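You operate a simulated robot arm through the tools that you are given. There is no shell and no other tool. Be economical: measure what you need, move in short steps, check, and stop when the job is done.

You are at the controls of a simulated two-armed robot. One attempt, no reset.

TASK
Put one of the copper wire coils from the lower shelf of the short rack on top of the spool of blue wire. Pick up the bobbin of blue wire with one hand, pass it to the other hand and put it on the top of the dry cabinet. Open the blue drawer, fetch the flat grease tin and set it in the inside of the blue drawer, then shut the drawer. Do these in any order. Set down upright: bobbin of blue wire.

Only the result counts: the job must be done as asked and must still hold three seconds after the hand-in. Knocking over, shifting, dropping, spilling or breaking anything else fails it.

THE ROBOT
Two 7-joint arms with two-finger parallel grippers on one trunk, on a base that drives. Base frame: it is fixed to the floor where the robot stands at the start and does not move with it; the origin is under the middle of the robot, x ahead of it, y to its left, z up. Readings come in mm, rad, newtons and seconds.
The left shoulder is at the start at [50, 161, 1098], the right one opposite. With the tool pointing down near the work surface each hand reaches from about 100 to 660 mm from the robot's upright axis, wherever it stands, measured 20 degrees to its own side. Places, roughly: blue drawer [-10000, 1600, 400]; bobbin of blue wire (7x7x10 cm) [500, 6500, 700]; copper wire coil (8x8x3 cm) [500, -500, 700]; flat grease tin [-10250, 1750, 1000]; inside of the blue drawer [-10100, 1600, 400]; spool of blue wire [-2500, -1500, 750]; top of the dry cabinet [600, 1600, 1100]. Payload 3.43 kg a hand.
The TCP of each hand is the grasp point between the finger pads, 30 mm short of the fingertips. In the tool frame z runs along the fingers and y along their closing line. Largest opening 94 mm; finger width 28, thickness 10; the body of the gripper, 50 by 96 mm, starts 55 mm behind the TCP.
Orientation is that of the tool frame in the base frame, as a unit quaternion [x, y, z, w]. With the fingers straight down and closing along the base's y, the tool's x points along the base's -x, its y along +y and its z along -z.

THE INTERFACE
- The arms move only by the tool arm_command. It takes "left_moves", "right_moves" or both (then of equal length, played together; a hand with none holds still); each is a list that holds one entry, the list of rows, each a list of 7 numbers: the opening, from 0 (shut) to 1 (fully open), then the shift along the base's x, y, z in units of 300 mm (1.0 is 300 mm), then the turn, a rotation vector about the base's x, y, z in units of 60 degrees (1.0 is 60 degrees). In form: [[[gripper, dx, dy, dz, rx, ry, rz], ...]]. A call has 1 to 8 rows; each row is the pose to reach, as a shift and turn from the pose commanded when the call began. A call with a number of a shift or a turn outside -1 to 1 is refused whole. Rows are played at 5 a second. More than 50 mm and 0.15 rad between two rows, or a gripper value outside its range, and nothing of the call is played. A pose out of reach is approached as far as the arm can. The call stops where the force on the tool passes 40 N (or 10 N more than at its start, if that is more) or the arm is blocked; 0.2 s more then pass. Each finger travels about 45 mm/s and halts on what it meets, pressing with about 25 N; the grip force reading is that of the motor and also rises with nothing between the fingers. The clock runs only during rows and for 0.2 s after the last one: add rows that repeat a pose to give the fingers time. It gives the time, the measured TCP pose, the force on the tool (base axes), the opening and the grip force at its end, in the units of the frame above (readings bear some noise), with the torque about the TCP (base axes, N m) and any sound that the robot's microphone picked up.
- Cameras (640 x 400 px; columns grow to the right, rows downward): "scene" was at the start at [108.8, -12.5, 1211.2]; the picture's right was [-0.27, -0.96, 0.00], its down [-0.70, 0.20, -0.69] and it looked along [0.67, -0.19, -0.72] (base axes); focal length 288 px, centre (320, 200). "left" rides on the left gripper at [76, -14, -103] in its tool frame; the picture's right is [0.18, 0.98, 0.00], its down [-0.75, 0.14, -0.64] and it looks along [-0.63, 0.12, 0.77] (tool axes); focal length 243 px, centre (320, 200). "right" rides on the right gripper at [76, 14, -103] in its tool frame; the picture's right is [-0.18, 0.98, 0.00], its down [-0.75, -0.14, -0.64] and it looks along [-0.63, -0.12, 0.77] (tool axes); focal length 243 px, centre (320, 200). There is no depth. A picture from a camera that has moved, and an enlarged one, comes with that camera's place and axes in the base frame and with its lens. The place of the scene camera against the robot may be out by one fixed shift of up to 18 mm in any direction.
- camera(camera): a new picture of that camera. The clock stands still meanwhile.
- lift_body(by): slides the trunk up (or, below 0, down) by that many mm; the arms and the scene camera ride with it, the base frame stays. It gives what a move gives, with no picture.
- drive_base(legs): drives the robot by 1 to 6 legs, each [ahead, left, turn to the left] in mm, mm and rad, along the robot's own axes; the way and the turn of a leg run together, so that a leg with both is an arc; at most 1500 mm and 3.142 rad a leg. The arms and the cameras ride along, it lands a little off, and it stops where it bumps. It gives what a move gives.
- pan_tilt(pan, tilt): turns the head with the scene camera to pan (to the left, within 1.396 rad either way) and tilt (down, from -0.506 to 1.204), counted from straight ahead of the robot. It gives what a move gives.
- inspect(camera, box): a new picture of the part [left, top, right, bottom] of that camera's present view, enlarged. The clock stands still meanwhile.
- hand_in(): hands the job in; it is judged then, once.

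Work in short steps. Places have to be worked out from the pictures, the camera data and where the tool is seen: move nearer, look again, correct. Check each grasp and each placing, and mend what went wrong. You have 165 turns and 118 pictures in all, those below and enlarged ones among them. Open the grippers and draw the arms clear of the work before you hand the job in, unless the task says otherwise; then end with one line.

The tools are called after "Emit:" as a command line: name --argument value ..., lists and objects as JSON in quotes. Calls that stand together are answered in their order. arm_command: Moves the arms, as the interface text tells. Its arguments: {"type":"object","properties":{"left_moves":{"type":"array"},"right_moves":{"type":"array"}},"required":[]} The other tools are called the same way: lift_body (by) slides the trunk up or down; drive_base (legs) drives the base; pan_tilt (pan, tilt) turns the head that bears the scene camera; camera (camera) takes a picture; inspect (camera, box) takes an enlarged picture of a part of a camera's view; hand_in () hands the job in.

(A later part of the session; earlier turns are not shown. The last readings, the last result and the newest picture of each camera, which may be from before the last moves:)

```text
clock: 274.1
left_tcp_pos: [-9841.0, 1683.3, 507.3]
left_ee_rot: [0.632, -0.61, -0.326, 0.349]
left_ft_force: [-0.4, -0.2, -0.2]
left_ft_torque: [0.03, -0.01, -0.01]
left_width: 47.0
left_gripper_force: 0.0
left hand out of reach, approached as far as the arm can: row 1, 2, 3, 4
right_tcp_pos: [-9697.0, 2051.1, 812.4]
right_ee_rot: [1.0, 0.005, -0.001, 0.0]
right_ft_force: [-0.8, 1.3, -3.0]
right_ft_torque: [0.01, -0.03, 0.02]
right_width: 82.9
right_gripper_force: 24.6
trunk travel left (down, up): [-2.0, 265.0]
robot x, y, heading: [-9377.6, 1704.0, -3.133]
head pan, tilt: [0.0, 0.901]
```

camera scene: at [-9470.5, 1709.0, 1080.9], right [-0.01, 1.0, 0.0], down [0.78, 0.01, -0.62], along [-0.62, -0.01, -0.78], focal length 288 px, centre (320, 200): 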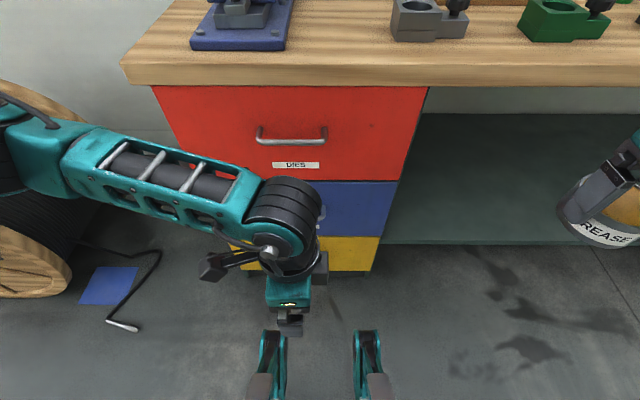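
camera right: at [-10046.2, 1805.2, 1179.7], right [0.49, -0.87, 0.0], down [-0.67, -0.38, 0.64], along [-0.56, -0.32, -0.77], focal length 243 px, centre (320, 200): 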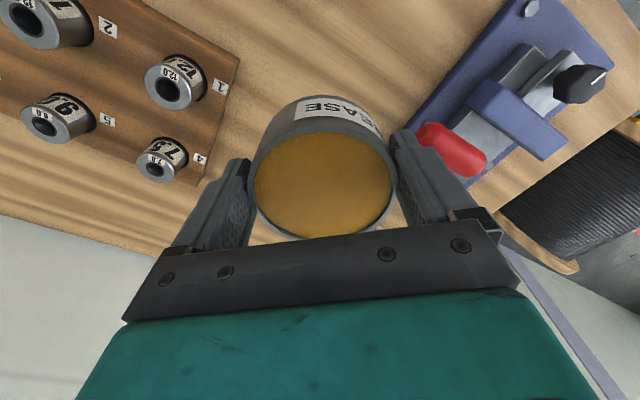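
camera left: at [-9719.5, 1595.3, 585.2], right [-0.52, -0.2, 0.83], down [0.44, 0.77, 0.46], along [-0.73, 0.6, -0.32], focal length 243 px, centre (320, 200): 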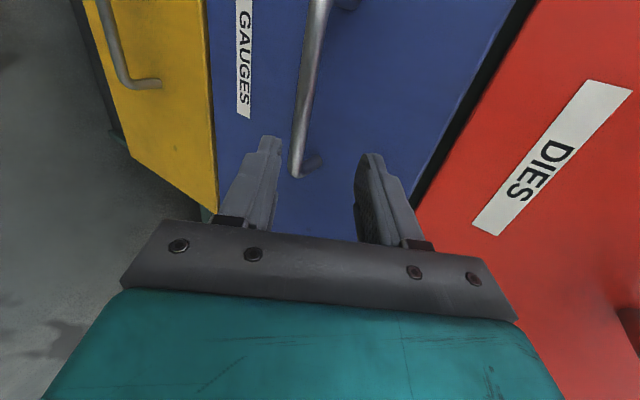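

It drifts sideways but goes low. I correct with the base: strafe left 40 mm, and look.

Emit:
drive_base --legs '[[0, 42, 0]]'

Emit:
camera --camera "left"

```text
clock: 275.0
left_tcp_pos: [-9841.5, 1640.1, 507.7]
left_ee_rot: [0.632, -0.61, -0.327, 0.349]
left_ft_force: [0.4, -0.2, 0.9]
left_ft_torque: [0.02, 0.01, -0.01]
left_width: 47.0
left_gripper_force: 0.1
right_tcp_pos: [-9696.5, 2009.1, 813.1]
right_ee_rot: [1.0, 0.005, -0.001, 0.0]
right_ft_force: [0.3, 0.4, -2.7]
right_ft_torque: [0.01, -0.04, 0.01]
right_width: 82.7
right_gripper_force: 24.9
trunk travel left (down, up): [-2.0, 265.0]
robot x, y, heading: [-9375.4, 1656.8, -3.132]
head pan, tilt: [0.0, 0.901]
```

```text
42 pictures are left
camera left: at [-9743.6, 1570.2, 553.4], right [-0.53, -0.2, 0.83], down [0.43, 0.78, 0.46], along [-0.73, 0.6, -0.33], focal length 243 px, centre (320, 200)
```

left: 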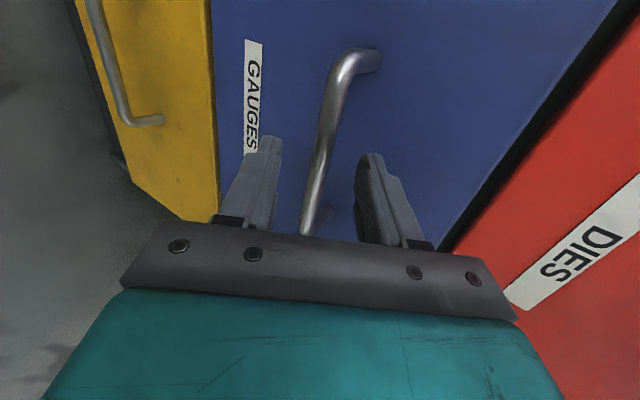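

Bar is centred between the fingers, ~40 mm ahead of the TCP. I narrow the jaw, lower ~11 mm, then advance with the base 18 mm.

Emit:
arm_command --left_moves '[[[0.34, 0, 0, -0.02, 0, 0, 0], [0.34, 0, 0, -0.04, 0, 0, 0], [0.34, 0, 0, -0.04, 0, 0, 0]]]'

Emit:
drive_base --legs '[[18, 0, 0]]'

Emit:
camera --camera "left"

```text
clock: 275.8
left_tcp_pos: [-9841.0, 1642.6, 497.9]
left_ee_rot: [0.634, -0.61, -0.322, 0.35]
left_ft_force: [-1.0, 0.2, -0.2]
left_ft_torque: [-0.02, -0.01, 0.02]
left_width: 32.0
left_gripper_force: 0.1
right_tcp_pos: [-9695.8, 2007.6, 812.7]
right_ee_rot: [1.0, 0.005, -0.001, 0.0]
right_ft_force: [-0.1, 0.1, -3.4]
right_ft_torque: [-0.01, -0.06, 0.03]
right_width: 82.6
right_gripper_force: 24.7
trunk travel left (down, up): [-2.0, 265.0]
robot x, y, heading: [-9372.3, 1659.5, -3.135]
head pan, tilt: [0.0, 0.901]
```

```text
clock: 276.6
left_tcp_pos: [-9860.1, 1643.0, 498.4]
left_ee_rot: [0.635, -0.609, -0.323, 0.349]
left_ft_force: [0.4, 0.3, 0.6]
left_ft_torque: [-0.01, 0.01, 0.01]
left_width: 31.9
left_gripper_force: 0.0
right_tcp_pos: [-9714.5, 2008.7, 813.2]
right_ee_rot: [1.0, 0.005, -0.001, 0.001]
right_ft_force: [-0.2, 0.1, -2.4]
right_ft_torque: [0.04, -0.05, 0.0]
right_width: 83.2
right_gripper_force: 25.1
trunk travel left (down, up): [-2.0, 265.0]
robot x, y, heading: [-9392.5, 1656.9, -3.136]
head pan, tilt: [0.0, 0.901]
```

```text
41 pictures are left
camera left: at [-9761.8, 1573.0, 543.5], right [-0.53, -0.2, 0.83], down [0.42, 0.78, 0.46], along [-0.74, 0.59, -0.33], focal length 243 px, centre (320, 200)
```

left: 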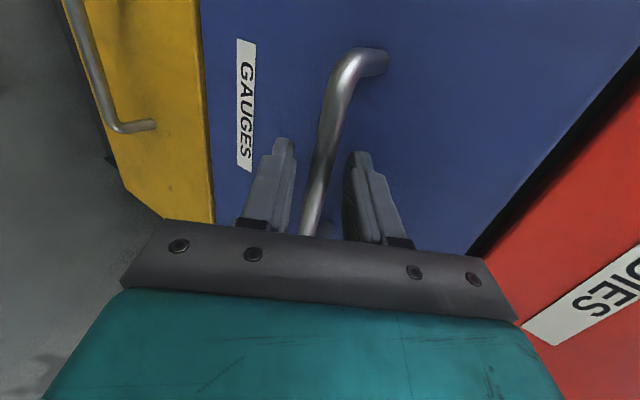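

Bar lies between the fingers. Close on it.

Emit:
arm_command --left_moves '[[[0.2, 0, 0, 0, 0, 0, 0], [0.05, 0, 0, 0, 0, 0, 0], [0, 0, 0, 0, 0, 0, 0], [0, 0, 0, 0, 0, 0, 0]]]'

Emit:
camera --camera "left"

```text
clock: 277.6
left_tcp_pos: [-9859.1, 1643.6, 497.9]
left_ee_rot: [0.634, -0.61, -0.323, 0.349]
left_ft_force: [11.4, -3.0, 8.6]
left_ft_torque: [-0.38, 0.03, -0.43]
left_width: 11.6
left_gripper_force: 45.0
right_tcp_pos: [-9714.1, 2009.4, 813.6]
right_ee_rot: [1.0, 0.005, 0.0, 0.001]
right_ft_force: [0.1, -0.5, -3.7]
right_ft_torque: [-0.04, -0.03, 0.01]
right_width: 83.0
right_gripper_force: 24.8
trunk travel left (down, up): [-2.0, 265.0]
robot x, y, heading: [-9392.7, 1655.5, -3.131]
head pan, tilt: [0.0, 0.901]
```

```text
40 pictures are left
camera left: at [-9760.9, 1573.0, 543.9], right [-0.53, -0.2, 0.83], down [0.42, 0.78, 0.46], along [-0.74, 0.59, -0.33], focal length 243 px, centre (320, 200)
```

left: 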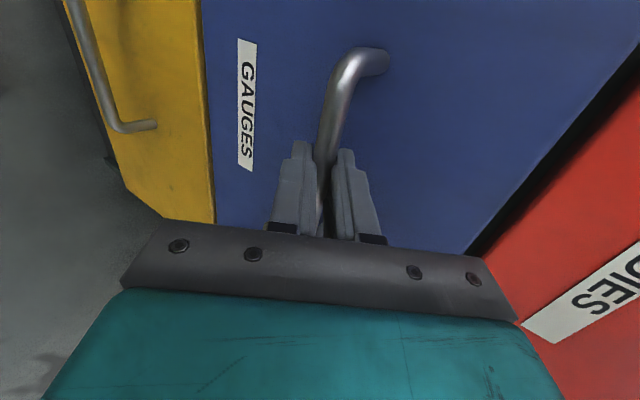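

Gripped (11.6 mm, 45 N). I pull by driving the base back slowly.

Emit:
drive_base --legs '[[-60, 0, 0]]'

Emit:
camera --camera "left"

```text
clock: 278.5
left_tcp_pos: [-9799.8, 1642.8, 498.2]
left_ee_rot: [0.633, -0.61, -0.323, 0.35]
left_ft_force: [1.4, -2.1, 2.8]
left_ft_torque: [-0.41, -0.02, -1.13]
left_width: 11.7
left_gripper_force: 44.5
right_tcp_pos: [-9654.5, 2009.5, 813.6]
right_ee_rot: [1.0, 0.005, -0.001, 0.0]
right_ft_force: [0.7, 0.8, -4.1]
right_ft_torque: [-0.01, -0.05, -0.01]
right_width: 82.9
right_gripper_force: 25.0
trunk travel left (down, up): [-2.0, 265.0]
robot x, y, heading: [-9334.1, 1659.5, -3.131]
head pan, tilt: [0.0, 0.901]
```

```text
39 pictures are left
camera left: at [-9702.1, 1573.1, 543.8], right [-0.53, -0.2, 0.83], down [0.42, 0.78, 0.46], along [-0.74, 0.59, -0.33], focal length 243 px, centre (320, 200)
```

left: 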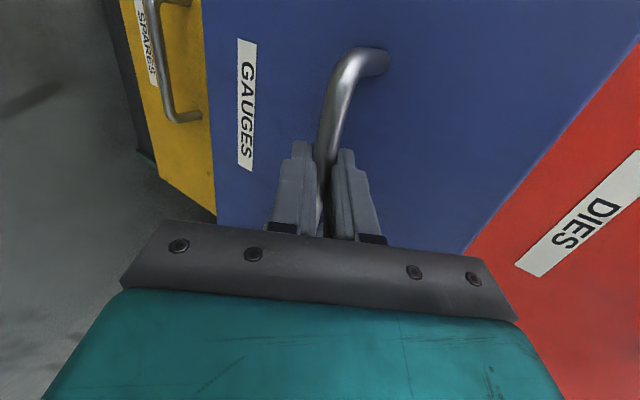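

The drawer follows. Pull another ~190 mm, checking whether it reaches a stop.

Emit:
drive_base --legs '[[-100, 0, 0], [-90, 0, 0]]'

Emit:
camera --camera "scene"

```text
clock: 280.4
left_tcp_pos: [-9611.0, 1643.2, 497.8]
left_ee_rot: [0.635, -0.608, -0.323, 0.352]
left_ft_force: [0.2, -15.2, 4.7]
left_ft_torque: [-0.52, 0.06, -0.71]
left_width: 11.8
left_gripper_force: 45.0
right_tcp_pos: [-9463.7, 2011.7, 813.2]
right_ee_rot: [1.0, 0.005, -0.001, -0.001]
right_ft_force: [0.0, -1.2, -2.8]
right_ft_torque: [-0.02, -0.05, 0.02]
right_width: 83.2
right_gripper_force: 25.1
trunk travel left (down, up): [-2.0, 265.0]
robot x, y, heading: [-9146.9, 1663.8, -3.132]
head pan, tilt: [0.0, 0.901]
```

```text
38 pictures are left
camera scene: at [-9268.3, 1668.5, 1081.0], right [-0.01, 1.0, 0.0], down [0.78, 0.01, -0.62], along [-0.62, -0.01, -0.78], focal length 288 px, centre (320, 200)
```

scene: 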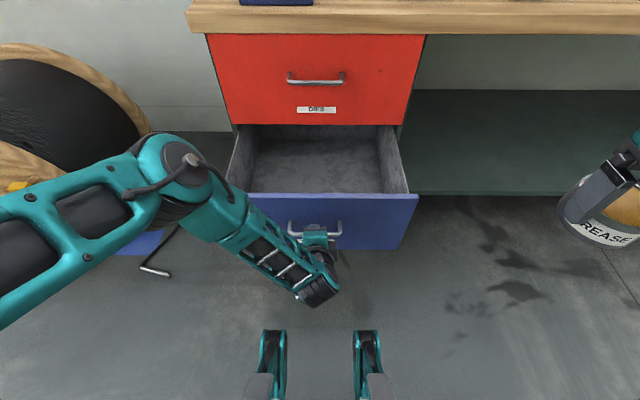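

Drawer open ~250 mm and empty. I release the handle (partial opening) and back the base off a bit.

Emit:
arm_command --left_moves '[[[0.2, 0, 0, 0, 0, 0, 0], [0.34, 0, 0, 0, 0, 0, 0], [0.34, 0, 0, 0, 0, 0, 0]]]'

Emit:
drive_base --legs '[[-60, 0, 0]]'

Emit:
arm_command --left_moves '[[[0.34, 0.08, -0.05, 0.1, 0, -0.13, 0], [0.34, 0.16, -0.1, 0.2, 0, -0.26, 0], [0.34, 0.24, -0.15, 0.3, 0, -0.4, 0], [0.34, 0.3, -0.2, 0.42, 0, -0.53, 0], [0.34, 0.3, -0.25, 0.55, 0, -0.66, 0], [0.34, 0.3, -0.3, 0.69, 0, -0.8, 0], [0.34, 0.3, -0.35, 0.83, 0, -0.93, 0]]]'

Emit:
camera --camera "scene"

```text
clock: 281.2
left_tcp_pos: [-9611.6, 1642.6, 498.6]
left_ee_rot: [0.635, -0.609, -0.322, 0.351]
left_ft_force: [0.4, -0.1, 0.0]
left_ft_torque: [-0.04, 0.02, 0.01]
left_width: 32.1
left_gripper_force: 0.0
right_tcp_pos: [-9464.7, 2010.6, 812.5]
right_ee_rot: [1.0, 0.006, -0.001, 0.0]
right_ft_force: [-1.2, 0.1, -3.3]
right_ft_torque: [0.01, -0.06, 0.0]
right_width: 83.0
right_gripper_force: 25.1
trunk travel left (down, up): [-2.0, 265.0]
robot x, y, heading: [-9142.9, 1660.9, -3.134]
head pan, tilt: [0.0, 0.901]
```

```text
clock: 282.2
left_tcp_pos: [-9550.0, 1643.0, 498.8]
left_ee_rot: [0.634, -0.609, -0.322, 0.351]
left_ft_force: [-0.3, -0.1, 0.0]
left_ft_torque: [-0.02, 0.02, 0.06]
left_width: 31.9
left_gripper_force: 0.0
right_tcp_pos: [-9407.1, 2009.8, 812.5]
right_ee_rot: [1.0, 0.005, -0.001, 0.0]
right_ft_force: [-0.5, -0.4, -3.5]
right_ft_torque: [0.0, -0.01, -0.02]
right_width: 83.1
right_gripper_force: 24.8
trunk travel left (down, up): [-2.0, 265.0]
robot x, y, heading: [-9086.5, 1661.2, -3.133]
head pan, tilt: [0.0, 0.901]
```

```text
clock: 283.8
left_tcp_pos: [-9437.7, 1549.6, 715.9]
left_ee_rot: [0.711, -0.7, -0.027, 0.064]
left_ft_force: [0.1, 0.5, -0.5]
left_ft_torque: [-0.02, 0.01, 0.01]
left_width: 32.0
left_gripper_force: 0.0
left hand out of reach, approached as far as the arm can: row 6, 7
right_tcp_pos: [-9406.3, 2011.1, 813.0]
right_ee_rot: [1.0, 0.004, 0.0, -0.001]
right_ft_force: [-0.5, -0.4, -2.8]
right_ft_torque: [0.0, -0.05, -0.02]
right_width: 83.2
right_gripper_force: 25.1
trunk travel left (down, up): [-2.0, 265.0]
robot x, y, heading: [-9082.4, 1662.5, -3.128]
head pan, tilt: [0.0, 0.901]
```

```text
37 pictures are left
camera scene: at [-9209.5, 1669.3, 1080.8], right [-0.01, 1.0, 0.0], down [0.78, 0.01, -0.62], along [-0.62, -0.01, -0.78], focal length 288 px, centre (320, 200)
```

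scene: 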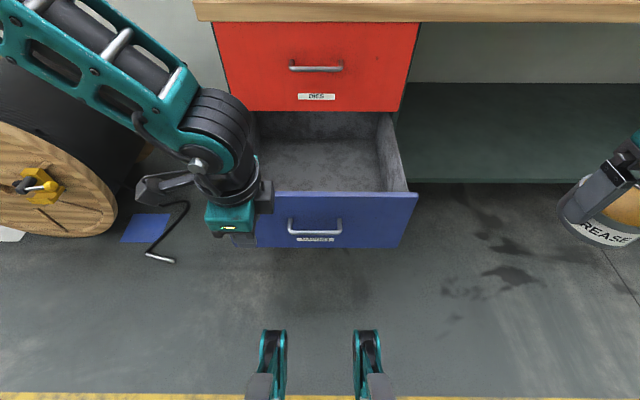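

I move the base so the opened drawer is in front of the right hand: strafe left 80, forward 240.

Emit:
drive_base --legs '[[0, 80, 0], [240, 0, 0]]'

Emit:
arm_command --right_moves '[[[0.6, -0.06, -0.14, 0, 0, 0, 0], [0.6, -0.12, -0.28, 0, 0, 0, 0], [0.6, -0.18, -0.42, 0, 0, 0, 0], [0.6, -0.24, -0.56, 0, 0, 0, 0], [0.6, -0.3, -0.7, 0, 0, 0, 0], [0.6, -0.38, -0.76, 0, 0, 0, 0], [0.6, -0.38, -0.76, 0, 0, 0, 0]]]'

Emit:
camera --camera "right"

Emit:
camera --camera "scene"

```text
clock: 286.2
left_tcp_pos: [-9676.6, 1467.4, 716.7]
left_ee_rot: [0.711, -0.699, -0.027, 0.064]
left_ft_force: [-0.1, 0.6, -0.1]
left_ft_torque: [-0.04, 0.01, 0.0]
left_width: 32.0
left_gripper_force: 0.2
right_tcp_pos: [-9644.9, 1929.3, 813.8]
right_ee_rot: [1.0, 0.005, -0.001, 0.0]
right_ft_force: [0.4, 0.2, -3.1]
right_ft_torque: [-0.03, 0.01, -0.04]
right_width: 83.0
right_gripper_force: 25.0
trunk travel left (down, up): [-2.0, 265.0]
robot x, y, heading: [-9325.7, 1581.1, -3.135]
head pan, tilt: [0.0, 0.901]
```

```text
clock: 287.8
left_tcp_pos: [-9675.5, 1467.5, 715.7]
left_ee_rot: [0.711, -0.7, -0.027, 0.065]
left_ft_force: [0.3, 0.0, -0.4]
left_ft_torque: [0.0, 0.0, 0.01]
left_width: 31.7
left_gripper_force: 0.0
right_tcp_pos: [-9759.1, 1702.3, 813.3]
right_ee_rot: [1.0, 0.004, -0.001, 0.0]
right_ft_force: [-0.2, 0.0, -3.8]
right_ft_torque: [0.0, -0.05, 0.01]
right_width: 83.2
right_gripper_force: 25.3
trunk travel left (down, up): [-2.0, 265.0]
robot x, y, heading: [-9323.8, 1577.5, -3.134]
head pan, tilt: [0.0, 0.901]
```

```text
36 pictures are left
camera right: at [-9681.5, 1687.8, 915.7], right [-0.18, -0.98, 0.0], down [-0.75, 0.13, 0.64], along [-0.63, 0.11, -0.77], focal length 243 px, centre (320, 200)
```

right: 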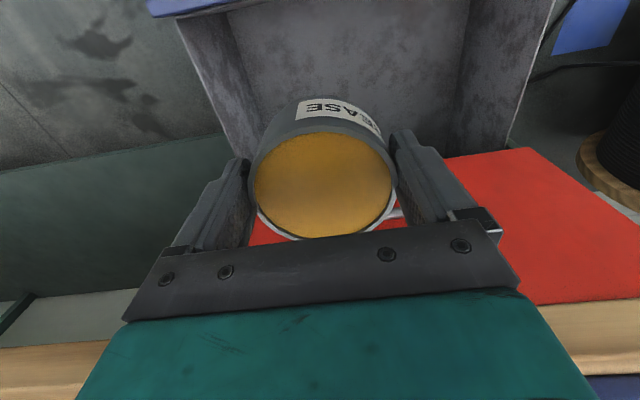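

```text
35 pictures are left
camera scene: at [-9447.7, 1587.3, 1080.9], right [-0.01, 1.0, 0.0], down [0.78, 0.01, -0.62], along [-0.62, 0.0, -0.78], focal length 288 px, centre (320, 200)
```

scene: 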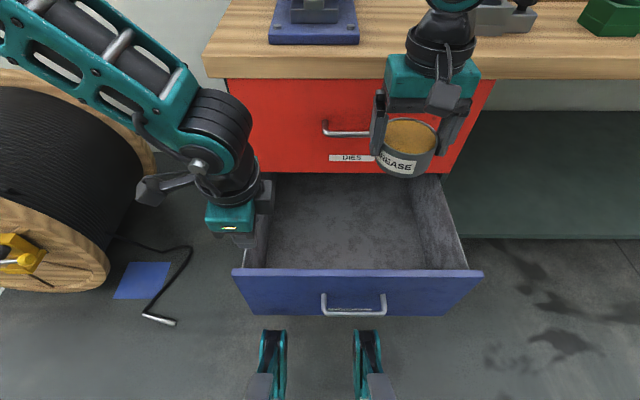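

Drawer floor probably ~z 400. I shift 30 mm deeper (for camera clearance) and lower in stages.

Emit:
arm_command --right_moves '[[[0.6, -0.1, 0, 0, 0, 0, 0], [0.6, -0.1, 0, -0.15, 0, 0, 0], [0.6, -0.1, 0, -0.3, 0, 0, 0], [0.6, -0.1, 0, -0.45, 0, 0, 0], [0.6, -0.1, 0, -0.6, 0, 0, 0], [0.6, -0.1, 0, -0.75, 0, 0, 0], [0.6, -0.1, 0, -0.9, 0, 0, 0], [0.6, -0.1, 0, -0.9, 0, 0, 0]]]'

Emit:
camera --camera "right"

Emit:
camera --camera "scene"

```text
clock: 289.6
left_tcp_pos: [-9675.5, 1468.7, 716.1]
left_ee_rot: [0.711, -0.699, -0.026, 0.064]
left_ft_force: [0.1, -0.1, -0.5]
left_ft_torque: [0.03, 0.01, 0.01]
left_width: 31.9
left_gripper_force: 0.2
right_tcp_pos: [-9733.0, 1789.0, 661.4]
right_ee_rot: [1.0, 0.006, -0.001, 0.0]
right_ft_force: [-0.7, -0.7, -2.5]
right_ft_torque: [-0.02, -0.02, -0.01]
right_width: 83.3
right_gripper_force: 25.2
right hand out of reach, approached as far as the arm can: row 1, 2, 3, 4, 5, 6, 7, 8
trunk travel left (down, up): [-2.0, 265.0]
robot x, y, heading: [-9324.8, 1580.7, -3.133]
head pan, tilt: [0.0, 0.901]
```

```text
34 pictures are left
camera right: at [-9655.2, 1774.5, 762.9], right [-0.17, -0.98, 0.0], down [-0.75, 0.13, 0.64], along [-0.63, 0.11, -0.77], focal length 243 px, centre (320, 200)
```

right: 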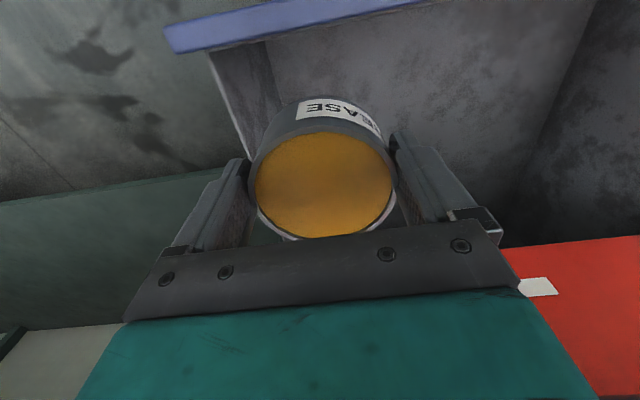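

```text
33 pictures are left
camera scene: at [-9447.6, 1587.3, 1080.9], right [-0.01, 1.0, 0.0], down [0.78, 0.01, -0.62], along [-0.62, 0.0, -0.78], focal length 288 px, centre (320, 200)
```

scene: 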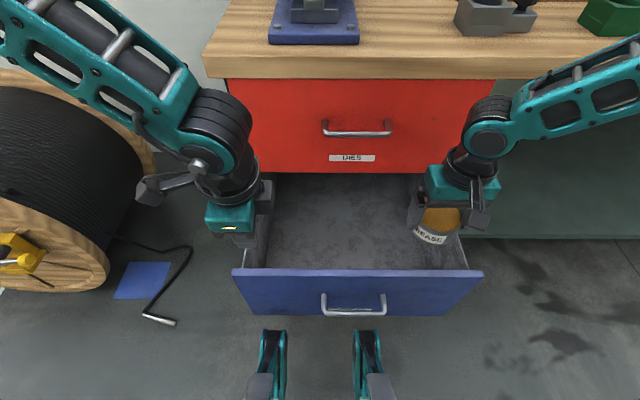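

The IK strays outward when lowering here. I back up into free space and explore whether the right hand can get low with a better arm configuration (in, down, then forward).

Emit:
drive_base --legs '[[-330, 0, 0]]'

Emit:
arm_command --right_moves '[[[0.6, 0.12, 0, -0.08, 0, 0, 0], [0.6, 0.24, 0, -0.16, 0, 0, 0], [0.6, 0.36, 0, -0.26, 0, 0, 0], [0.6, 0.4, 0, -0.4, 0, 0, 0], [0.6, 0.4, 0, -0.55, 0, 0, 0], [0.6, 0.4, 0, -0.7, 0, 0, 0], [0.6, 0.4, 0, -0.75, 0, 0, 0]]]'

```text
clock: 291.8
left_tcp_pos: [-9347.1, 1469.9, 715.8]
left_ee_rot: [0.71, -0.701, -0.027, 0.064]
left_ft_force: [0.2, -0.6, -0.3]
left_ft_torque: [0.04, 0.01, 0.01]
left_width: 32.2
left_gripper_force: 0.0
right_tcp_pos: [-9403.1, 1792.7, 660.2]
right_ee_rot: [1.0, 0.003, -0.001, -0.001]
right_ft_force: [-1.1, 0.4, -2.8]
right_ft_torque: [-0.01, -0.03, 0.04]
right_width: 83.2
right_gripper_force: 25.2
trunk travel left (down, up): [-2.0, 265.0]
robot x, y, heading: [-8993.9, 1585.5, -3.133]
head pan, tilt: [0.0, 0.901]
```

```text
clock: 293.4
left_tcp_pos: [-9347.1, 1470.5, 716.3]
left_ee_rot: [0.709, -0.702, -0.027, 0.064]
left_ft_force: [0.0, -0.5, 0.3]
left_ft_torque: [0.01, -0.02, 0.01]
left_width: 31.9
left_gripper_force: 0.1
right_tcp_pos: [-9285.0, 1837.4, 606.3]
right_ee_rot: [1.0, 0.002, -0.001, -0.001]
right_ft_force: [0.7, -0.1, -2.6]
right_ft_torque: [-0.04, -0.07, 0.02]
right_width: 82.8
right_gripper_force: 25.6
right hand out of reach, approached as far as the arm can: row 1, 2, 3, 4, 5, 6, 7
trunk travel left (down, up): [-2.0, 265.0]
robot x, y, heading: [-8994.1, 1582.1, -3.14]
head pan, tilt: [0.0, 0.901]
```

Still limited. I test yawing the right hand outward (~50°), which the left hand had when it reached low, then lowering.

Emit:
arm_command --right_moves '[[[0.6, 0, 0, 0, 0, 0, 0.14], [0.6, 0, 0, 0, 0, 0, 0.28], [0.6, 0, 0, 0, 0, 0, 0.42], [0.6, 0, 0, 0, 0, 0, 0.56], [0.6, 0, 0, 0, 0, 0, 0.7], [0.6, 0, 0, 0, 0, 0, 0.84], [0.6, 0, 0, -0.14, 0, 0, 0.84], [0.6, 0, 0, -0.28, 0, 0, 0.84]]]'

Emit:
pan_tilt --pan -0.8 --tilt 0.6

Emit:
camera --camera "scene"

```text
clock: 295.2
left_tcp_pos: [-9348.0, 1471.2, 716.4]
left_ee_rot: [0.709, -0.702, -0.027, 0.064]
left_ft_force: [0.1, 0.0, -0.5]
left_ft_torque: [-0.01, 0.02, -0.01]
left_width: 32.2
left_gripper_force: 0.0
right_tcp_pos: [-9298.0, 1877.9, 588.8]
right_ee_rot: [0.904, 0.428, -0.001, 0.001]
right_ft_force: [0.0, 0.7, -2.5]
right_ft_torque: [0.02, -0.04, 0.0]
right_width: 82.8
right_gripper_force: 24.9
right hand out of reach, approached as far as the arm can: row 7, 8
trunk travel left (down, up): [-2.0, 265.0]
robot x, y, heading: [-8995.8, 1581.9, -3.136]
head pan, tilt: [0.0, 0.901]
```

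```text
clock: 296.3
left_tcp_pos: [-9348.1, 1471.0, 716.7]
left_ee_rot: [0.71, -0.701, -0.027, 0.065]
left_ft_force: [-0.9, -0.9, 0.8]
left_ft_torque: [0.03, -0.03, 0.02]
left_width: 32.1
left_gripper_force: 0.0
right_tcp_pos: [-9297.8, 1876.6, 589.3]
right_ee_rot: [0.904, 0.428, -0.001, 0.001]
right_ft_force: [-0.8, 0.0, -2.8]
right_ft_torque: [0.03, -0.01, 0.0]
right_width: 83.1
right_gripper_force: 24.7
trunk travel left (down, up): [-2.0, 265.0]
robot x, y, heading: [-8994.7, 1579.9, -3.138]
head pan, tilt: [-0.799, 0.6]
```

```text
32 pictures are left
camera scene: at [-9104.8, 1652.8, 1105.6], right [0.71, 0.7, 0.0], down [0.4, -0.4, -0.82], along [-0.58, 0.59, -0.57], focal length 288 px, centre (320, 200)
```

scene: 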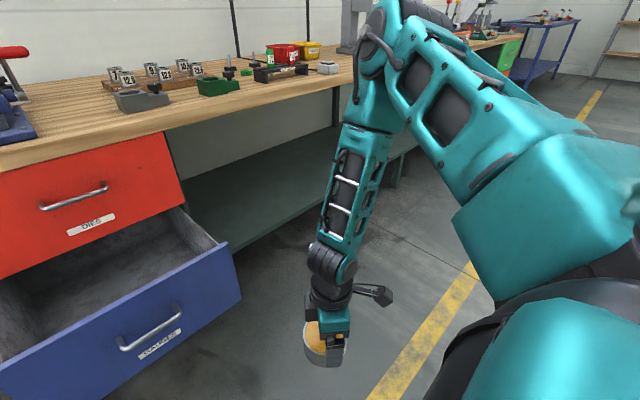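

The right wrist is at its straight limit there (too close in). I try a farther-out low pose: forward ~450, right ~130, then lower.

Emit:
arm_command --right_moves '[[[0.6, -0.05, -0.08, 0.1, 0, 0, -0.14], [0.6, -0.12, -0.16, 0.18, 0, 0, -0.28], [0.6, -0.22, -0.26, 0.22, 0, 0, -0.42], [0.6, -0.32, -0.36, 0.22, 0, 0, -0.56], [0.6, -0.4, -0.46, 0.2, 0, 0, -0.7], [0.6, -0.45, -0.55, 0.14, 0, 0, -0.84], [0.6, -0.48, -0.55, 0.02, 0, 0, -0.84], [0.6, -0.5, -0.55, -0.1, 0, 0, -0.84]]]'

```text
clock: 298.1
left_tcp_pos: [-9348.5, 1470.6, 716.7]
left_ee_rot: [0.709, -0.702, -0.026, 0.064]
left_ft_force: [-0.1, -0.1, -0.2]
left_ft_torque: [0.0, 0.04, 0.02]
left_width: 32.2
left_gripper_force: 0.0
right_tcp_pos: [-9400.8, 1789.2, 661.5]
right_ee_rot: [1.0, 0.001, -0.001, 0.0]
right_ft_force: [0.3, -0.5, -4.0]
right_ft_torque: [-0.04, -0.03, 0.04]
right_width: 83.0
right_gripper_force: 25.1
right hand out of reach, approached as far as the arm can: row 4, 5, 6, 7, 8
trunk travel left (down, up): [-2.0, 265.0]
robot x, y, heading: [-8997.5, 1578.9, -3.132]
head pan, tilt: [-0.799, 0.6]
```

Same boundary point. I back up more and try the arm's fully extended outward pose (≈600 ahead, 220 right), then sweep low, to re-posture the elbow.

Emit:
drive_base --legs '[[-150, 0, 0]]'

Emit:
arm_command --right_moves '[[[0.6, -0.1, 0.04, 0.06, 0, 0, 0], [0.6, -0.22, 0.06, 0.1, 0, 0, 0], [0.6, -0.34, 0.06, 0.1, 0, 0, 0], [0.6, -0.46, 0.06, 0.05, 0, 0, 0], [0.6, -0.56, 0.06, -0.04, 0, 0, 0], [0.6, -0.62, 0.06, -0.15, 0, 0, 0], [0.6, -0.62, 0.06, -0.26, 0, 0, 0]]]'

```text
clock: 299.5
left_tcp_pos: [-9199.8, 1472.0, 716.9]
left_ee_rot: [0.71, -0.701, -0.027, 0.065]
left_ft_force: [-0.1, -0.8, -0.2]
left_ft_torque: [0.0, -0.01, -0.01]
left_width: 32.0
left_gripper_force: 0.1
right_tcp_pos: [-9252.0, 1789.3, 663.3]
right_ee_rot: [1.0, 0.003, 0.0, 0.0]
right_ft_force: [0.3, 0.5, -3.9]
right_ft_torque: [-0.02, -0.06, 0.0]
right_width: 83.1
right_gripper_force: 24.7
trunk travel left (down, up): [-2.0, 265.0]
robot x, y, heading: [-8843.1, 1580.0, -3.137]
head pan, tilt: [-0.799, 0.6]
```

```text
clock: 301.1
left_tcp_pos: [-9199.5, 1470.6, 716.5]
left_ee_rot: [0.709, -0.702, -0.026, 0.065]
left_ft_force: [1.0, -0.1, -0.5]
left_ft_torque: [0.0, 0.01, 0.0]
left_width: 32.1
left_gripper_force: 0.1
right_tcp_pos: [-9345.0, 1856.3, 684.9]
right_ee_rot: [1.0, 0.004, -0.001, 0.001]
right_ft_force: [-0.7, -0.2, -4.1]
right_ft_torque: [-0.01, -0.04, -0.02]
right_width: 82.9
right_gripper_force: 24.6
right hand out of reach, approached as far as the arm can: row 3, 4, 5, 6, 7
trunk travel left (down, up): [-2.0, 265.0]
robot x, y, heading: [-8847.2, 1582.6, -3.14]
head pan, tilt: [-0.799, 0.6]
```

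The right elbow is stuck high (wrist bottoms at z≈589). I swing the hand far out to the right and low, to force the elbow down near the shoulder–wrist line.

Emit:
arm_command --right_moves '[[[0.6, 0.1, 0.115, -0.02, 0, 0, 0], [0.6, 0.2, 0.23, -0.05, 0, 0, 0], [0.6, 0.3, 0.345, -0.08, 0, 0, 0], [0.6, 0.4, 0.46, -0.12, 0, 0, 0], [0.6, 0.5, 0.575, -0.16, 0, 0, 0], [0.6, 0.6, 0.69, -0.2, 0, 0, 0], [0.6, 0.7, 0.8, -0.24, 0, 0, 0], [0.6, 0.78, 0.9, -0.28, 0, 0, 0]]]'

```text
clock: 302.9
left_tcp_pos: [-9200.0, 1470.8, 716.9]
left_ee_rot: [0.709, -0.702, -0.027, 0.065]
left_ft_force: [0.7, 0.4, 0.1]
left_ft_torque: [-0.01, -0.02, 0.0]
left_width: 32.2
left_gripper_force: 0.1
right_tcp_pos: [-9109.8, 2126.8, 603.1]
right_ee_rot: [1.0, 0.003, -0.001, 0.001]
right_ft_force: [0.8, 0.7, -2.7]
right_ft_torque: [0.01, -0.06, 0.0]
right_width: 82.9
right_gripper_force: 24.5
trunk travel left (down, up): [-2.0, 265.0]
robot x, y, heading: [-8849.2, 1579.0, -3.141]
head pan, tilt: [-0.799, 0.6]
```

Reachable. Now lower it there.

Emit:
arm_command --right_moves '[[[0.6, 0, 0, -0.14, 0, 0, 0], [0.6, 0, -0.02, -0.28, 0, 0, 0], [0.6, 0, -0.04, -0.42, 0, 0, 0], [0.6, 0, -0.06, -0.55, 0, 0, 0], [0.6, -0.08, -0.15, -0.55, 0, 0, 0], [0.6, -0.16, -0.26, -0.55, 0, 0, 0]]]'

```text
clock: 304.3
left_tcp_pos: [-9199.4, 1472.4, 715.7]
left_ee_rot: [0.709, -0.702, -0.027, 0.065]
left_ft_force: [0.5, 0.7, -0.5]
left_ft_torque: [0.02, -0.02, 0.0]
left_width: 31.7
left_gripper_force: 0.0
right_tcp_pos: [-9157.8, 2048.8, 435.6]
right_ee_rot: [1.0, 0.002, -0.001, -0.001]
right_ft_force: [1.1, 0.2, -3.1]
right_ft_torque: [0.02, -0.01, 0.03]
right_width: 83.4
right_gripper_force: 24.8
trunk travel left (down, up): [-2.0, 265.0]
robot x, y, heading: [-8845.8, 1579.6, -3.141]
head pan, tilt: [-0.799, 0.6]
```

Works well outward: z=436 at (312 ahead, 470 right). So I'll orient the robot with the drawer at ~56° to its right: raise the hand, rotate left 0.98 rad, and slide toward the drawer.

Emit:
arm_command --right_moves '[[[0.6, 0, 0, 0.16, 0, 0, 0], [0.6, 0, 0, 0.32, 0, 0, 0], [0.6, 0, 0, 0.48, 0, 0, 0], [0.6, 0, 0, 0.64, 0, 0, 0], [0.6, 0, 0, 0.8, 0, 0, 0]]]'

Emit:
drive_base --legs '[[0, 0, 0.984], [107, 0, 0], [0, -230, 0]]'

Emit:
pan_tilt --pan -0.95 --tilt 0.75

Emit:
camera --camera "scene"

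Emit:
camera --camera "right"

```text
clock: 305.5
left_tcp_pos: [-9199.3, 1470.0, 715.8]
left_ee_rot: [0.709, -0.702, -0.028, 0.065]
left_ft_force: [0.2, 0.9, 0.3]
left_ft_torque: [-0.02, 0.02, 0.03]
left_width: 32.3
left_gripper_force: 0.0
right_tcp_pos: [-9157.7, 2048.6, 677.4]
right_ee_rot: [1.0, 0.003, 0.0, 0.001]
right_ft_force: [-0.3, 0.2, -3.0]
right_ft_torque: [-0.01, -0.03, -0.01]
right_width: 83.2
right_gripper_force: 24.9
trunk travel left (down, up): [-2.0, 265.0]
robot x, y, heading: [-8845.9, 1578.7, -3.143]
head pan, tilt: [-0.799, 0.6]
```

```text
clock: 310.5
left_tcp_pos: [-9201.5, 1262.8, 716.2]
left_ee_rot: [0.957, -0.283, 0.007, 0.069]
left_ft_force: [0.4, 0.2, 0.7]
left_ft_torque: [-0.01, 0.0, 0.03]
left_width: 32.1
left_gripper_force: 0.0
right_tcp_pos: [-9660.5, 1617.2, 676.6]
right_ee_rot: [0.88, 0.475, -0.001, 0.0]
right_ft_force: [-0.4, -0.9, -3.7]
right_ft_torque: [0.06, -0.01, -0.03]
right_width: 83.1
right_gripper_force: 25.6
trunk travel left (down, up): [-2.0, 265.0]
robot x, y, heading: [-9095.6, 1614.8, -2.154]
head pan, tilt: [-0.799, 0.6]
```

```text
clock: 311.2
left_tcp_pos: [-9202.1, 1262.0, 716.2]
left_ee_rot: [0.957, -0.283, 0.006, 0.07]
left_ft_force: [1.2, 0.3, 0.7]
left_ft_torque: [0.01, -0.01, 0.04]
left_width: 32.1
left_gripper_force: 0.0
right_tcp_pos: [-9661.1, 1617.7, 677.0]
right_ee_rot: [0.88, 0.475, 0.0, 0.0]
right_ft_force: [0.0, -0.1, -3.6]
right_ft_torque: [0.03, -0.03, 0.0]
right_width: 82.8
right_gripper_force: 24.8
trunk travel left (down, up): [-2.0, 265.0]
robot x, y, heading: [-9099.5, 1620.2, -2.157]
head pan, tilt: [-0.949, 0.75]
```

```text
31 pictures are left
camera scene: at [-9211.1, 1590.8, 1092.8], right [-0.04, 1.0, 0.0], down [0.68, 0.03, -0.73], along [-0.73, -0.03, -0.68], focal length 288 px, centre (320, 200)
```

scene: 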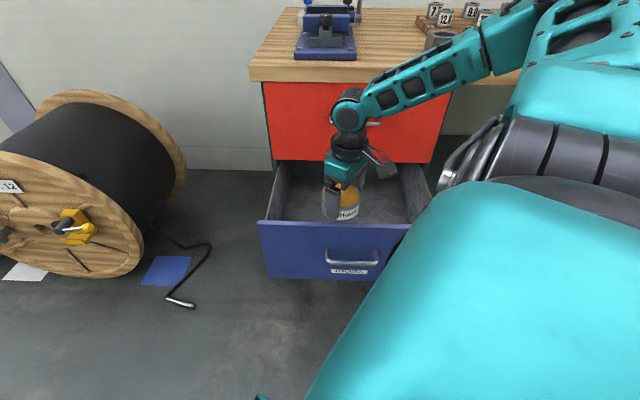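

```text
30 pictures are left
camera right: at [-9606.0, 1672.8, 779.2], right [0.72, -0.69, 0.0], down [-0.53, -0.55, 0.64], along [-0.44, -0.46, -0.77], focal length 243 px, centre (320, 200)
```

right: 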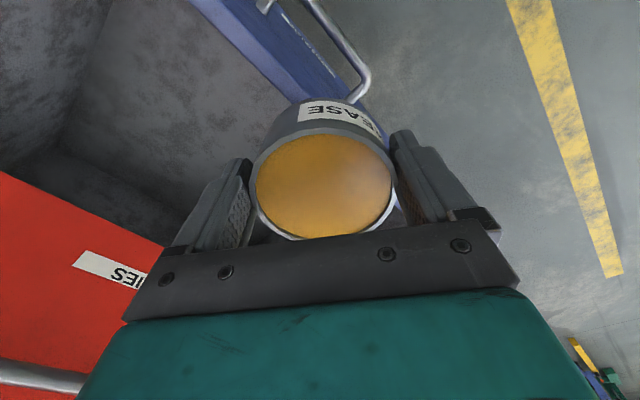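

Hand is above the panel at safe height. I slide the base so TCP is at ~(-9785,1665), then lower.

Emit:
drive_base --legs '[[31, -128, 0]]'

Emit:
arm_command --right_moves '[[[0.6, 0, 0, -0.15, 0, 0, 0], [0.6, 0, 0, -0.3, 0, 0, 0], [0.6, 0, 0, -0.45, 0, 0, 0], [0.6, 0, 0, -0.58, 0, 0, 0], [0.6, 0, 0, -0.66, 0, 0, 0], [0.6, 0, 0, -0.7, 0, 0, 0]]]'

Emit:
camera --camera "scene"

```text
clock: 312.5
left_tcp_pos: [-9324.7, 1308.8, 715.6]
left_ee_rot: [0.957, -0.283, 0.007, 0.068]
left_ft_force: [-0.3, 0.4, 0.6]
left_ft_torque: [0.03, 0.0, 0.01]
left_width: 32.0
left_gripper_force: 0.0
right_tcp_pos: [-9784.3, 1662.2, 675.6]
right_ee_rot: [0.879, 0.476, -0.001, 0.001]
right_ft_force: [-0.4, 1.1, -2.9]
right_ft_torque: [0.02, -0.03, -0.02]
right_width: 83.1
right_gripper_force: 24.5
trunk travel left (down, up): [-2.0, 265.0]
robot x, y, heading: [-9220.9, 1664.0, -2.16]
head pan, tilt: [-0.949, 0.75]
```

```text
clock: 313.9
left_tcp_pos: [-9325.4, 1308.5, 715.2]
left_ee_rot: [0.957, -0.282, 0.007, 0.07]
left_ft_force: [0.5, -0.2, -0.3]
left_ft_torque: [0.0, -0.02, 0.01]
left_width: 32.0
left_gripper_force: 0.0
right_tcp_pos: [-9784.8, 1661.7, 465.0]
right_ee_rot: [0.88, 0.475, 0.0, 0.001]
right_ft_force: [-0.1, -0.2, -3.9]
right_ft_torque: [0.05, -0.04, -0.02]
right_width: 82.9
right_gripper_force: 24.9
trunk travel left (down, up): [-2.0, 265.0]
robot x, y, heading: [-9221.7, 1662.9, -2.152]
head pan, tilt: [-0.949, 0.75]
```

```text
29 pictures are left
camera scene: at [-9334.7, 1635.1, 1092.8], right [-0.04, 1.0, 0.0], down [0.68, 0.03, -0.73], along [-0.73, -0.03, -0.68], focal length 288 px, centre (320, 200)
```

scene: 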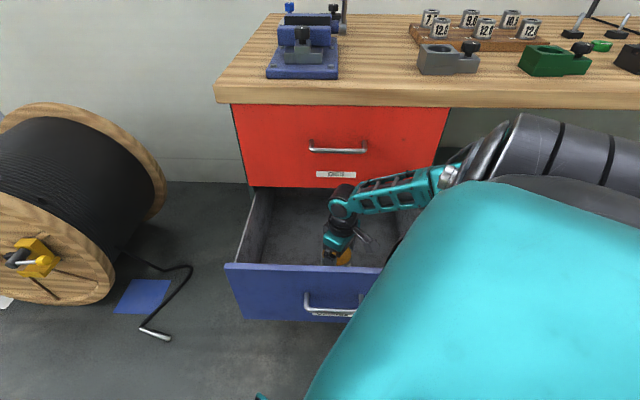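

Going well. Continue down in small steps until contact.

Emit:
arm_command --right_moves '[[[0.6, 0, 0, -0.03, 0, 0, 0], [0.6, 0, 0, -0.06, 0, 0, 0], [0.6, 0, 0, -0.09, 0, 0, 0], [0.6, 0, 0, -0.12, 0, 0, 0], [0.6, 0, 0, -0.14, 0, 0, 0], [0.6, 0, 0, -0.16, 0, 0, 0], [0.6, 0, 0, -0.18, 0, 0, 0], [0.6, 0, 0, -0.2, 0, 0, 0]]]'

```text
clock: 315.7
left_tcp_pos: [-9324.1, 1308.1, 717.1]
left_ee_rot: [0.957, -0.282, 0.005, 0.069]
left_ft_force: [0.2, -0.3, -0.3]
left_ft_torque: [-0.02, -0.05, 0.0]
left_width: 31.9
left_gripper_force: 0.1
right_tcp_pos: [-9787.4, 1662.0, 411.4]
right_ee_rot: [0.88, 0.474, -0.005, -0.002]
right_ft_force: [0.0, 5.7, 29.0]
right_ft_torque: [-0.08, -0.04, 0.26]
right_width: 82.9
right_gripper_force: 25.6
trunk travel left (down, up): [-2.0, 265.0]
robot x, y, heading: [-9218.8, 1665.9, -2.154]
head pan, tilt: [-0.949, 0.75]
```

Contact at z≈411 (29 N). I relax a couple of mm, open, and lift out.

Emit:
arm_command --right_moves '[[[0.6, 0, 0, 0.02, 0, 0, 0], [0.85, 0, 0, 0.02, 0, 0, 0], [1, 0, 0, 0.02, 0, 0, 0], [1, 0, 0, 0.02, 0, 0, 0], [1, 0, 0, 0.1, 0, 0, 0], [1, 0, 0, 0.25, 0, 0, 0], [1, 0, 0, 0.4, 0, 0, 0], [1, 0, 0, 0.55, 0, 0, 0]]]'

Emit:
arm_command --right_moves '[[[1, 0, 0, 0.15, 0, 0, 0], [1, 0, 0, 0.3, 0, 0, 0], [1, 0, 0, 0.4, 0, 0, 0]]]'

Emit:
camera --camera "right"

```text
clock: 317.5
left_tcp_pos: [-9325.0, 1306.8, 716.4]
left_ee_rot: [0.957, -0.282, 0.007, 0.07]
left_ft_force: [-0.8, -0.1, 0.4]
left_ft_torque: [-0.02, -0.02, 0.01]
left_width: 32.0
left_gripper_force: 0.0
right_tcp_pos: [-9782.8, 1662.4, 572.4]
right_ee_rot: [0.879, 0.476, 0.0, 0.001]
right_ft_force: [-0.7, 0.6, -1.0]
right_ft_torque: [0.01, 0.0, 0.04]
right_width: 94.1
right_gripper_force: 0.0
trunk travel left (down, up): [-2.0, 265.0]
robot x, y, heading: [-9221.0, 1664.4, -2.15]
head pan, tilt: [-0.949, 0.75]
```

```text
clock: 318.3
left_tcp_pos: [-9324.3, 1307.7, 716.3]
left_ee_rot: [0.957, -0.282, 0.007, 0.07]
left_ft_force: [-0.6, 0.1, 0.1]
left_ft_torque: [-0.05, 0.0, 0.0]
left_width: 31.9
left_gripper_force: 0.0
right_tcp_pos: [-9783.7, 1663.0, 692.4]
right_ee_rot: [0.88, 0.475, -0.001, 0.001]
right_ft_force: [-1.0, -0.6, 0.2]
right_ft_torque: [-0.01, -0.02, -0.01]
right_width: 94.0
right_gripper_force: 0.0
trunk travel left (down, up): [-2.0, 265.0]
robot x, y, heading: [-9221.0, 1665.8, -2.156]
head pan, tilt: [-0.949, 0.75]
```

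```text
28 pictures are left
camera right: at [-9729.0, 1717.6, 794.9], right [0.72, -0.69, 0.0], down [-0.53, -0.55, 0.64], along [-0.45, -0.46, -0.77], focal length 243 px, centre (320, 200)
```

right: 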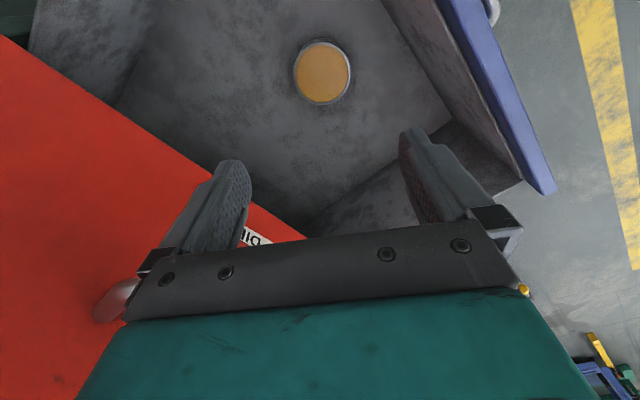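

Tin lies flat inside the drawer. To shut it, I back off so the hand is in front of the panel, close the fingers, tilt forward 40° and lower to z≈560 to push with the fingertips.

Emit:
drive_base --legs '[[-130, 197, 0]]'

Emit:
arm_command --right_moves '[[[0.5, 0, 0, -0.05, 0, 0.13, 0], [0, 0, 0, -0.1, 0, 0.26, 0], [0, 0, 0, -0.18, 0, 0.4, 0], [0, 0, 0, -0.28, 0, 0.53, 0], [0, 0, 0, -0.38, 0, 0.66, 0], [0, 0, 0, -0.44, 0, 0.66, 0], [0, 0, 0, -0.44, 0, 0.66, 0]]]'

Emit:
camera --camera "right"

```text
clock: 320.1
left_tcp_pos: [-9087.9, 1309.8, 715.9]
left_ee_rot: [0.957, -0.282, 0.007, 0.07]
left_ft_force: [0.1, -1.3, 0.2]
left_ft_torque: [0.0, 0.01, 0.01]
left_width: 31.9
left_gripper_force: 0.1
right_tcp_pos: [-9547.5, 1662.6, 692.9]
right_ee_rot: [0.879, 0.476, -0.001, 0.0]
right_ft_force: [-0.3, -0.2, -0.1]
right_ft_torque: [-0.01, 0.0, 0.04]
right_width: 94.1
right_gripper_force: 0.1
trunk travel left (down, up): [-2.0, 265.0]
robot x, y, heading: [-8985.7, 1663.3, -2.154]
head pan, tilt: [-0.949, 0.75]
```

```text
clock: 321.7
left_tcp_pos: [-9088.0, 1308.7, 715.8]
left_ee_rot: [0.957, -0.281, 0.007, 0.071]
left_ft_force: [-0.1, -0.4, -0.1]
left_ft_torque: [0.0, -0.04, 0.0]
left_width: 32.2
left_gripper_force: 0.0
right_tcp_pos: [-9546.6, 1661.8, 558.7]
right_ee_rot: [0.828, 0.447, -0.299, -0.161]
right_ft_force: [1.0, 0.8, -0.6]
right_ft_torque: [0.01, 0.02, -0.01]
right_width: 0.0
right_gripper_force: 25.3
trunk travel left (down, up): [-2.0, 265.0]
robot x, y, heading: [-8985.7, 1664.0, -2.156]
head pan, tilt: [-0.949, 0.75]
```

```text
27 pictures are left
camera right: at [-9439.7, 1717.6, 604.3], right [0.56, -0.69, -0.46], down [0.0, -0.55, 0.83], along [-0.83, -0.46, -0.31], focal length 243 px, centre (320, 200)
```

right: 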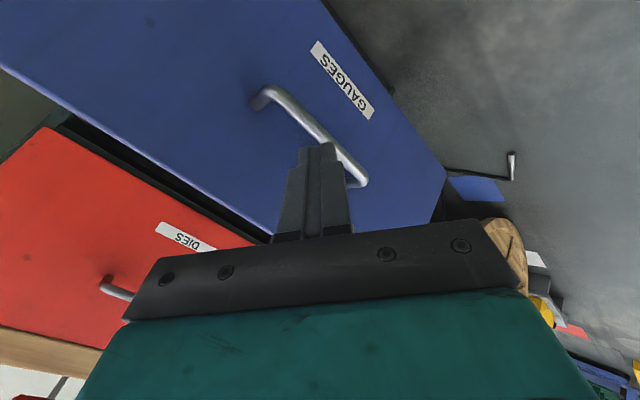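

Fingers aim at the panel just above the handle. I push by driving the base in -x ~315 mm.

Emit:
drive_base --legs '[[55, -83, 0], [60, -90, 0], [60, -91, 0]]'

Emit:
camera --camera "scene"

```text
clock: 324.4
left_tcp_pos: [-9404.8, 1306.3, 715.6]
left_ee_rot: [0.957, -0.283, 0.007, 0.07]
left_ft_force: [0.5, -0.4, -0.3]
left_ft_torque: [0.0, 0.02, -0.02]
left_width: 32.0
left_gripper_force: 0.0
right_tcp_pos: [-9861.8, 1661.1, 560.1]
right_ee_rot: [0.827, 0.448, -0.298, -0.161]
right_ft_force: [-0.3, 0.1, 0.2]
right_ft_torque: [0.04, 0.01, 0.02]
right_width: 0.0
right_gripper_force: 25.5
trunk travel left (down, up): [-2.0, 265.0]
robot x, y, heading: [-9301.5, 1660.0, -2.154]
head pan, tilt: [-0.949, 0.75]
```

```text
26 pictures are left
camera scene: at [-9414.7, 1634.8, 1092.8], right [-0.04, 1.0, 0.0], down [0.68, 0.03, -0.73], along [-0.73, -0.03, -0.68], focal length 288 px, centre (320, 200)
```

scene: 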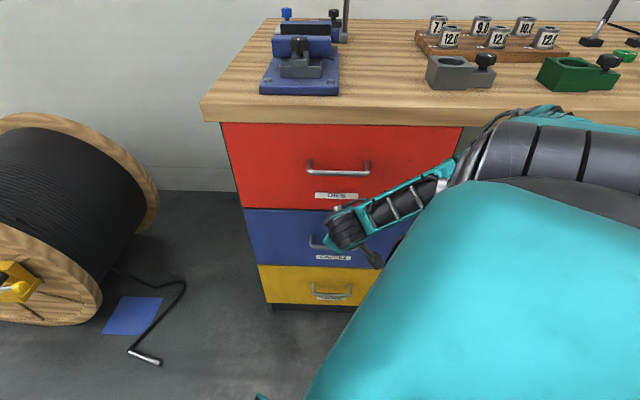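

Nearly shut. A final gentle push with the arm until the force rises.

Emit:
arm_command --right_moves '[[[0, -0.02, 0, 0, 0, 0, 0], [0, -0.04, 0, 0, 0, 0, 0], [0, -0.06, 0, 0, 0, 0, 0], [0, -0.08, 0, 0, 0, 0, 0], [0, -0.1, 0, 0, 0, 0, 0], [0, -0.12, 0, 0, 0, 0, 0]]]'

Emit:
inspect --camera "scene" --box '[200, 170, 440, 320]'

```text
clock: 325.2
left_tcp_pos: [-9403.7, 1308.0, 716.4]
left_ee_rot: [0.957, -0.281, 0.006, 0.07]
left_ft_force: [0.5, -0.4, -0.2]
left_ft_torque: [-0.02, 0.01, 0.0]
left_width: 32.3
left_gripper_force: 0.2
right_tcp_pos: [-9872.5, 1660.3, 556.4]
right_ee_rot: [0.829, 0.45, -0.293, -0.156]
right_ft_force: [7.2, -0.1, 4.4]
right_ft_torque: [0.0, 0.03, 0.08]
right_width: 0.0
right_gripper_force: 24.7
trunk travel left (down, up): [-2.0, 265.0]
robot x, y, heading: [-9303.5, 1661.4, -2.151]
head pan, tilt: [-0.949, 0.75]
stopped in row 3 (right hand): the force on the tool passed its limit (the readings are from after the stop); the commanded pose is now the measured one
```

```text
2.67 times, centred on (320, 245) of scene
camera zoom: at [-9413.5, 1635.0, 1092.9], right [-0.04, 1.0, 0.0], down [0.68, 0.03, -0.73], along [-0.73, -0.03, -0.68], focal length 768 px, centre (320, 80)
```

zoom: 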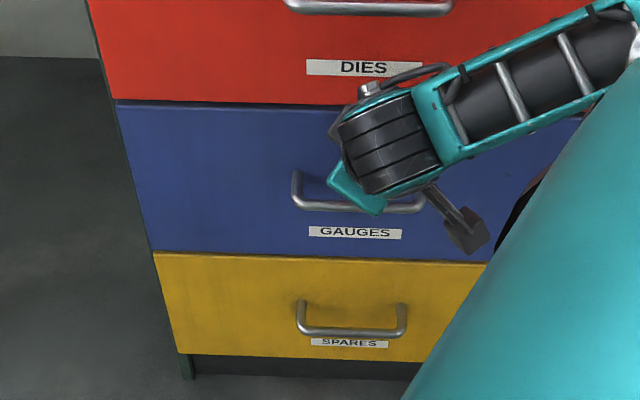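

Drawer is shut flush with the others. I back away, untilt/tuck the right arm, and raise the trunk for travel.

Emit:
drive_base --legs '[[-166, 250, 0]]'

Emit:
arm_command --right_moves '[[[0, 0.06, -0.04, 0.1, 0, -0.11, 0], [0, 0.12, -0.08, 0.2, 0, -0.22, 0], [0, 0.2, -0.13, 0.3, 0, -0.34, 0], [0, 0.28, -0.18, 0.4, 0, -0.45, 0], [0, 0.36, -0.24, 0.5, 0, -0.56, 0], [0, 0.44, -0.3, 0.6, 0, -0.66, 0], [0, 0.52, -0.35, 0.68, 0, -0.66, 0]]]'

Emit:
lift_body --by 125

Emit:
pan_tilt --pan 0.0 --tilt 0.25

```text
clock: 327.2
left_tcp_pos: [-9102.7, 1305.8, 716.4]
left_ee_rot: [0.957, -0.282, 0.007, 0.07]
left_ft_force: [-0.6, -0.8, 0.8]
left_ft_torque: [0.0, 0.01, 0.01]
left_width: 32.1
left_gripper_force: 0.0
right_tcp_pos: [-9571.7, 1659.7, 557.1]
right_ee_rot: [0.829, 0.45, -0.292, -0.157]
right_ft_force: [0.2, -0.3, 0.8]
right_ft_torque: [0.02, 0.0, 0.01]
right_width: 0.0
right_gripper_force: 25.2
trunk travel left (down, up): [-2.0, 265.0]
robot x, y, heading: [-8999.5, 1661.2, -2.152]
head pan, tilt: [-0.949, 0.75]
```

```text
clock: 328.8
left_tcp_pos: [-9102.7, 1305.5, 716.1]
left_ee_rot: [0.957, -0.282, 0.006, 0.07]
left_ft_force: [-0.6, 0.9, 0.7]
left_ft_torque: [-0.01, 0.0, -0.01]
left_width: 31.7
left_gripper_force: 0.1
right_tcp_pos: [-9415.9, 1552.6, 762.7]
right_ee_rot: [0.879, 0.477, 0.006, 0.004]
right_ft_force: [0.1, 0.0, -1.2]
right_ft_torque: [-0.03, -0.03, 0.01]
right_width: 0.0
right_gripper_force: 25.2
trunk travel left (down, up): [-2.0, 265.0]
robot x, y, heading: [-9002.2, 1658.7, -2.153]
head pan, tilt: [-0.949, 0.75]
```

```text
clock: 330.4
left_tcp_pos: [-9103.7, 1305.6, 840.9]
left_ee_rot: [0.957, -0.281, 0.007, 0.07]
left_ft_force: [0.8, -0.8, 0.0]
left_ft_torque: [-0.03, -0.05, 0.0]
left_width: 31.9
left_gripper_force: 0.1
right_tcp_pos: [-9415.5, 1552.6, 887.0]
right_ee_rot: [0.879, 0.477, 0.005, 0.005]
right_ft_force: [-0.3, 0.3, -0.8]
right_ft_torque: [-0.01, -0.03, -0.01]
right_width: 0.0
right_gripper_force: 25.0
trunk travel left (down, up): [-127.0, 140.0]
robot x, y, heading: [-9002.1, 1661.5, -2.15]
head pan, tilt: [-0.949, 0.75]
```

```text
clock: 331.6
left_tcp_pos: [-9102.3, 1306.0, 841.3]
left_ee_rot: [0.957, -0.282, 0.007, 0.07]
left_ft_force: [0.1, 0.6, 0.0]
left_ft_torque: [0.02, 0.01, 0.02]
left_width: 32.1
left_gripper_force: 0.1
right_tcp_pos: [-9416.4, 1554.0, 885.3]
right_ee_rot: [0.879, 0.477, 0.005, 0.004]
right_ft_force: [-0.7, 0.1, 0.6]
right_ft_torque: [-0.03, 0.01, 0.02]
right_width: 0.0
right_gripper_force: 24.8
trunk travel left (down, up): [-127.0, 140.0]
robot x, y, heading: [-9000.0, 1662.4, -2.15]
head pan, tilt: [0.0, 0.25]
```

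I retrace the known route: back down the west aisle first.

Emit:
drive_base --legs '[[0, 0, 0.768], [1490, 0, 0], [252, 0, 0], [0, 0, 0.188], [1490, 0, 0], [1490, 0, 0]]'

```text
clock: 357.1
left_tcp_pos: [-7398.0, -3136.6, 841.8]
left_ee_rot: [0.98, 0.184, 0.038, 0.06]
left_ft_force: [0.5, -0.1, -0.2]
left_ft_torque: [-0.04, 0.01, -0.01]
left_width: 32.0
left_gripper_force: 0.1
right_tcp_pos: [-7780.9, -3246.0, 886.8]
right_ee_rot: [0.566, 0.824, 0.008, 0.002]
right_ft_force: [0.3, -1.2, 0.3]
right_ft_torque: [-0.02, -0.02, 0.01]
right_width: 0.0
right_gripper_force: 25.2
trunk travel left (down, up): [-127.0, 140.0]
robot x, y, heading: [-7623.7, -2848.2, -1.208]
head pan, tilt: [0.0, 0.25]
```

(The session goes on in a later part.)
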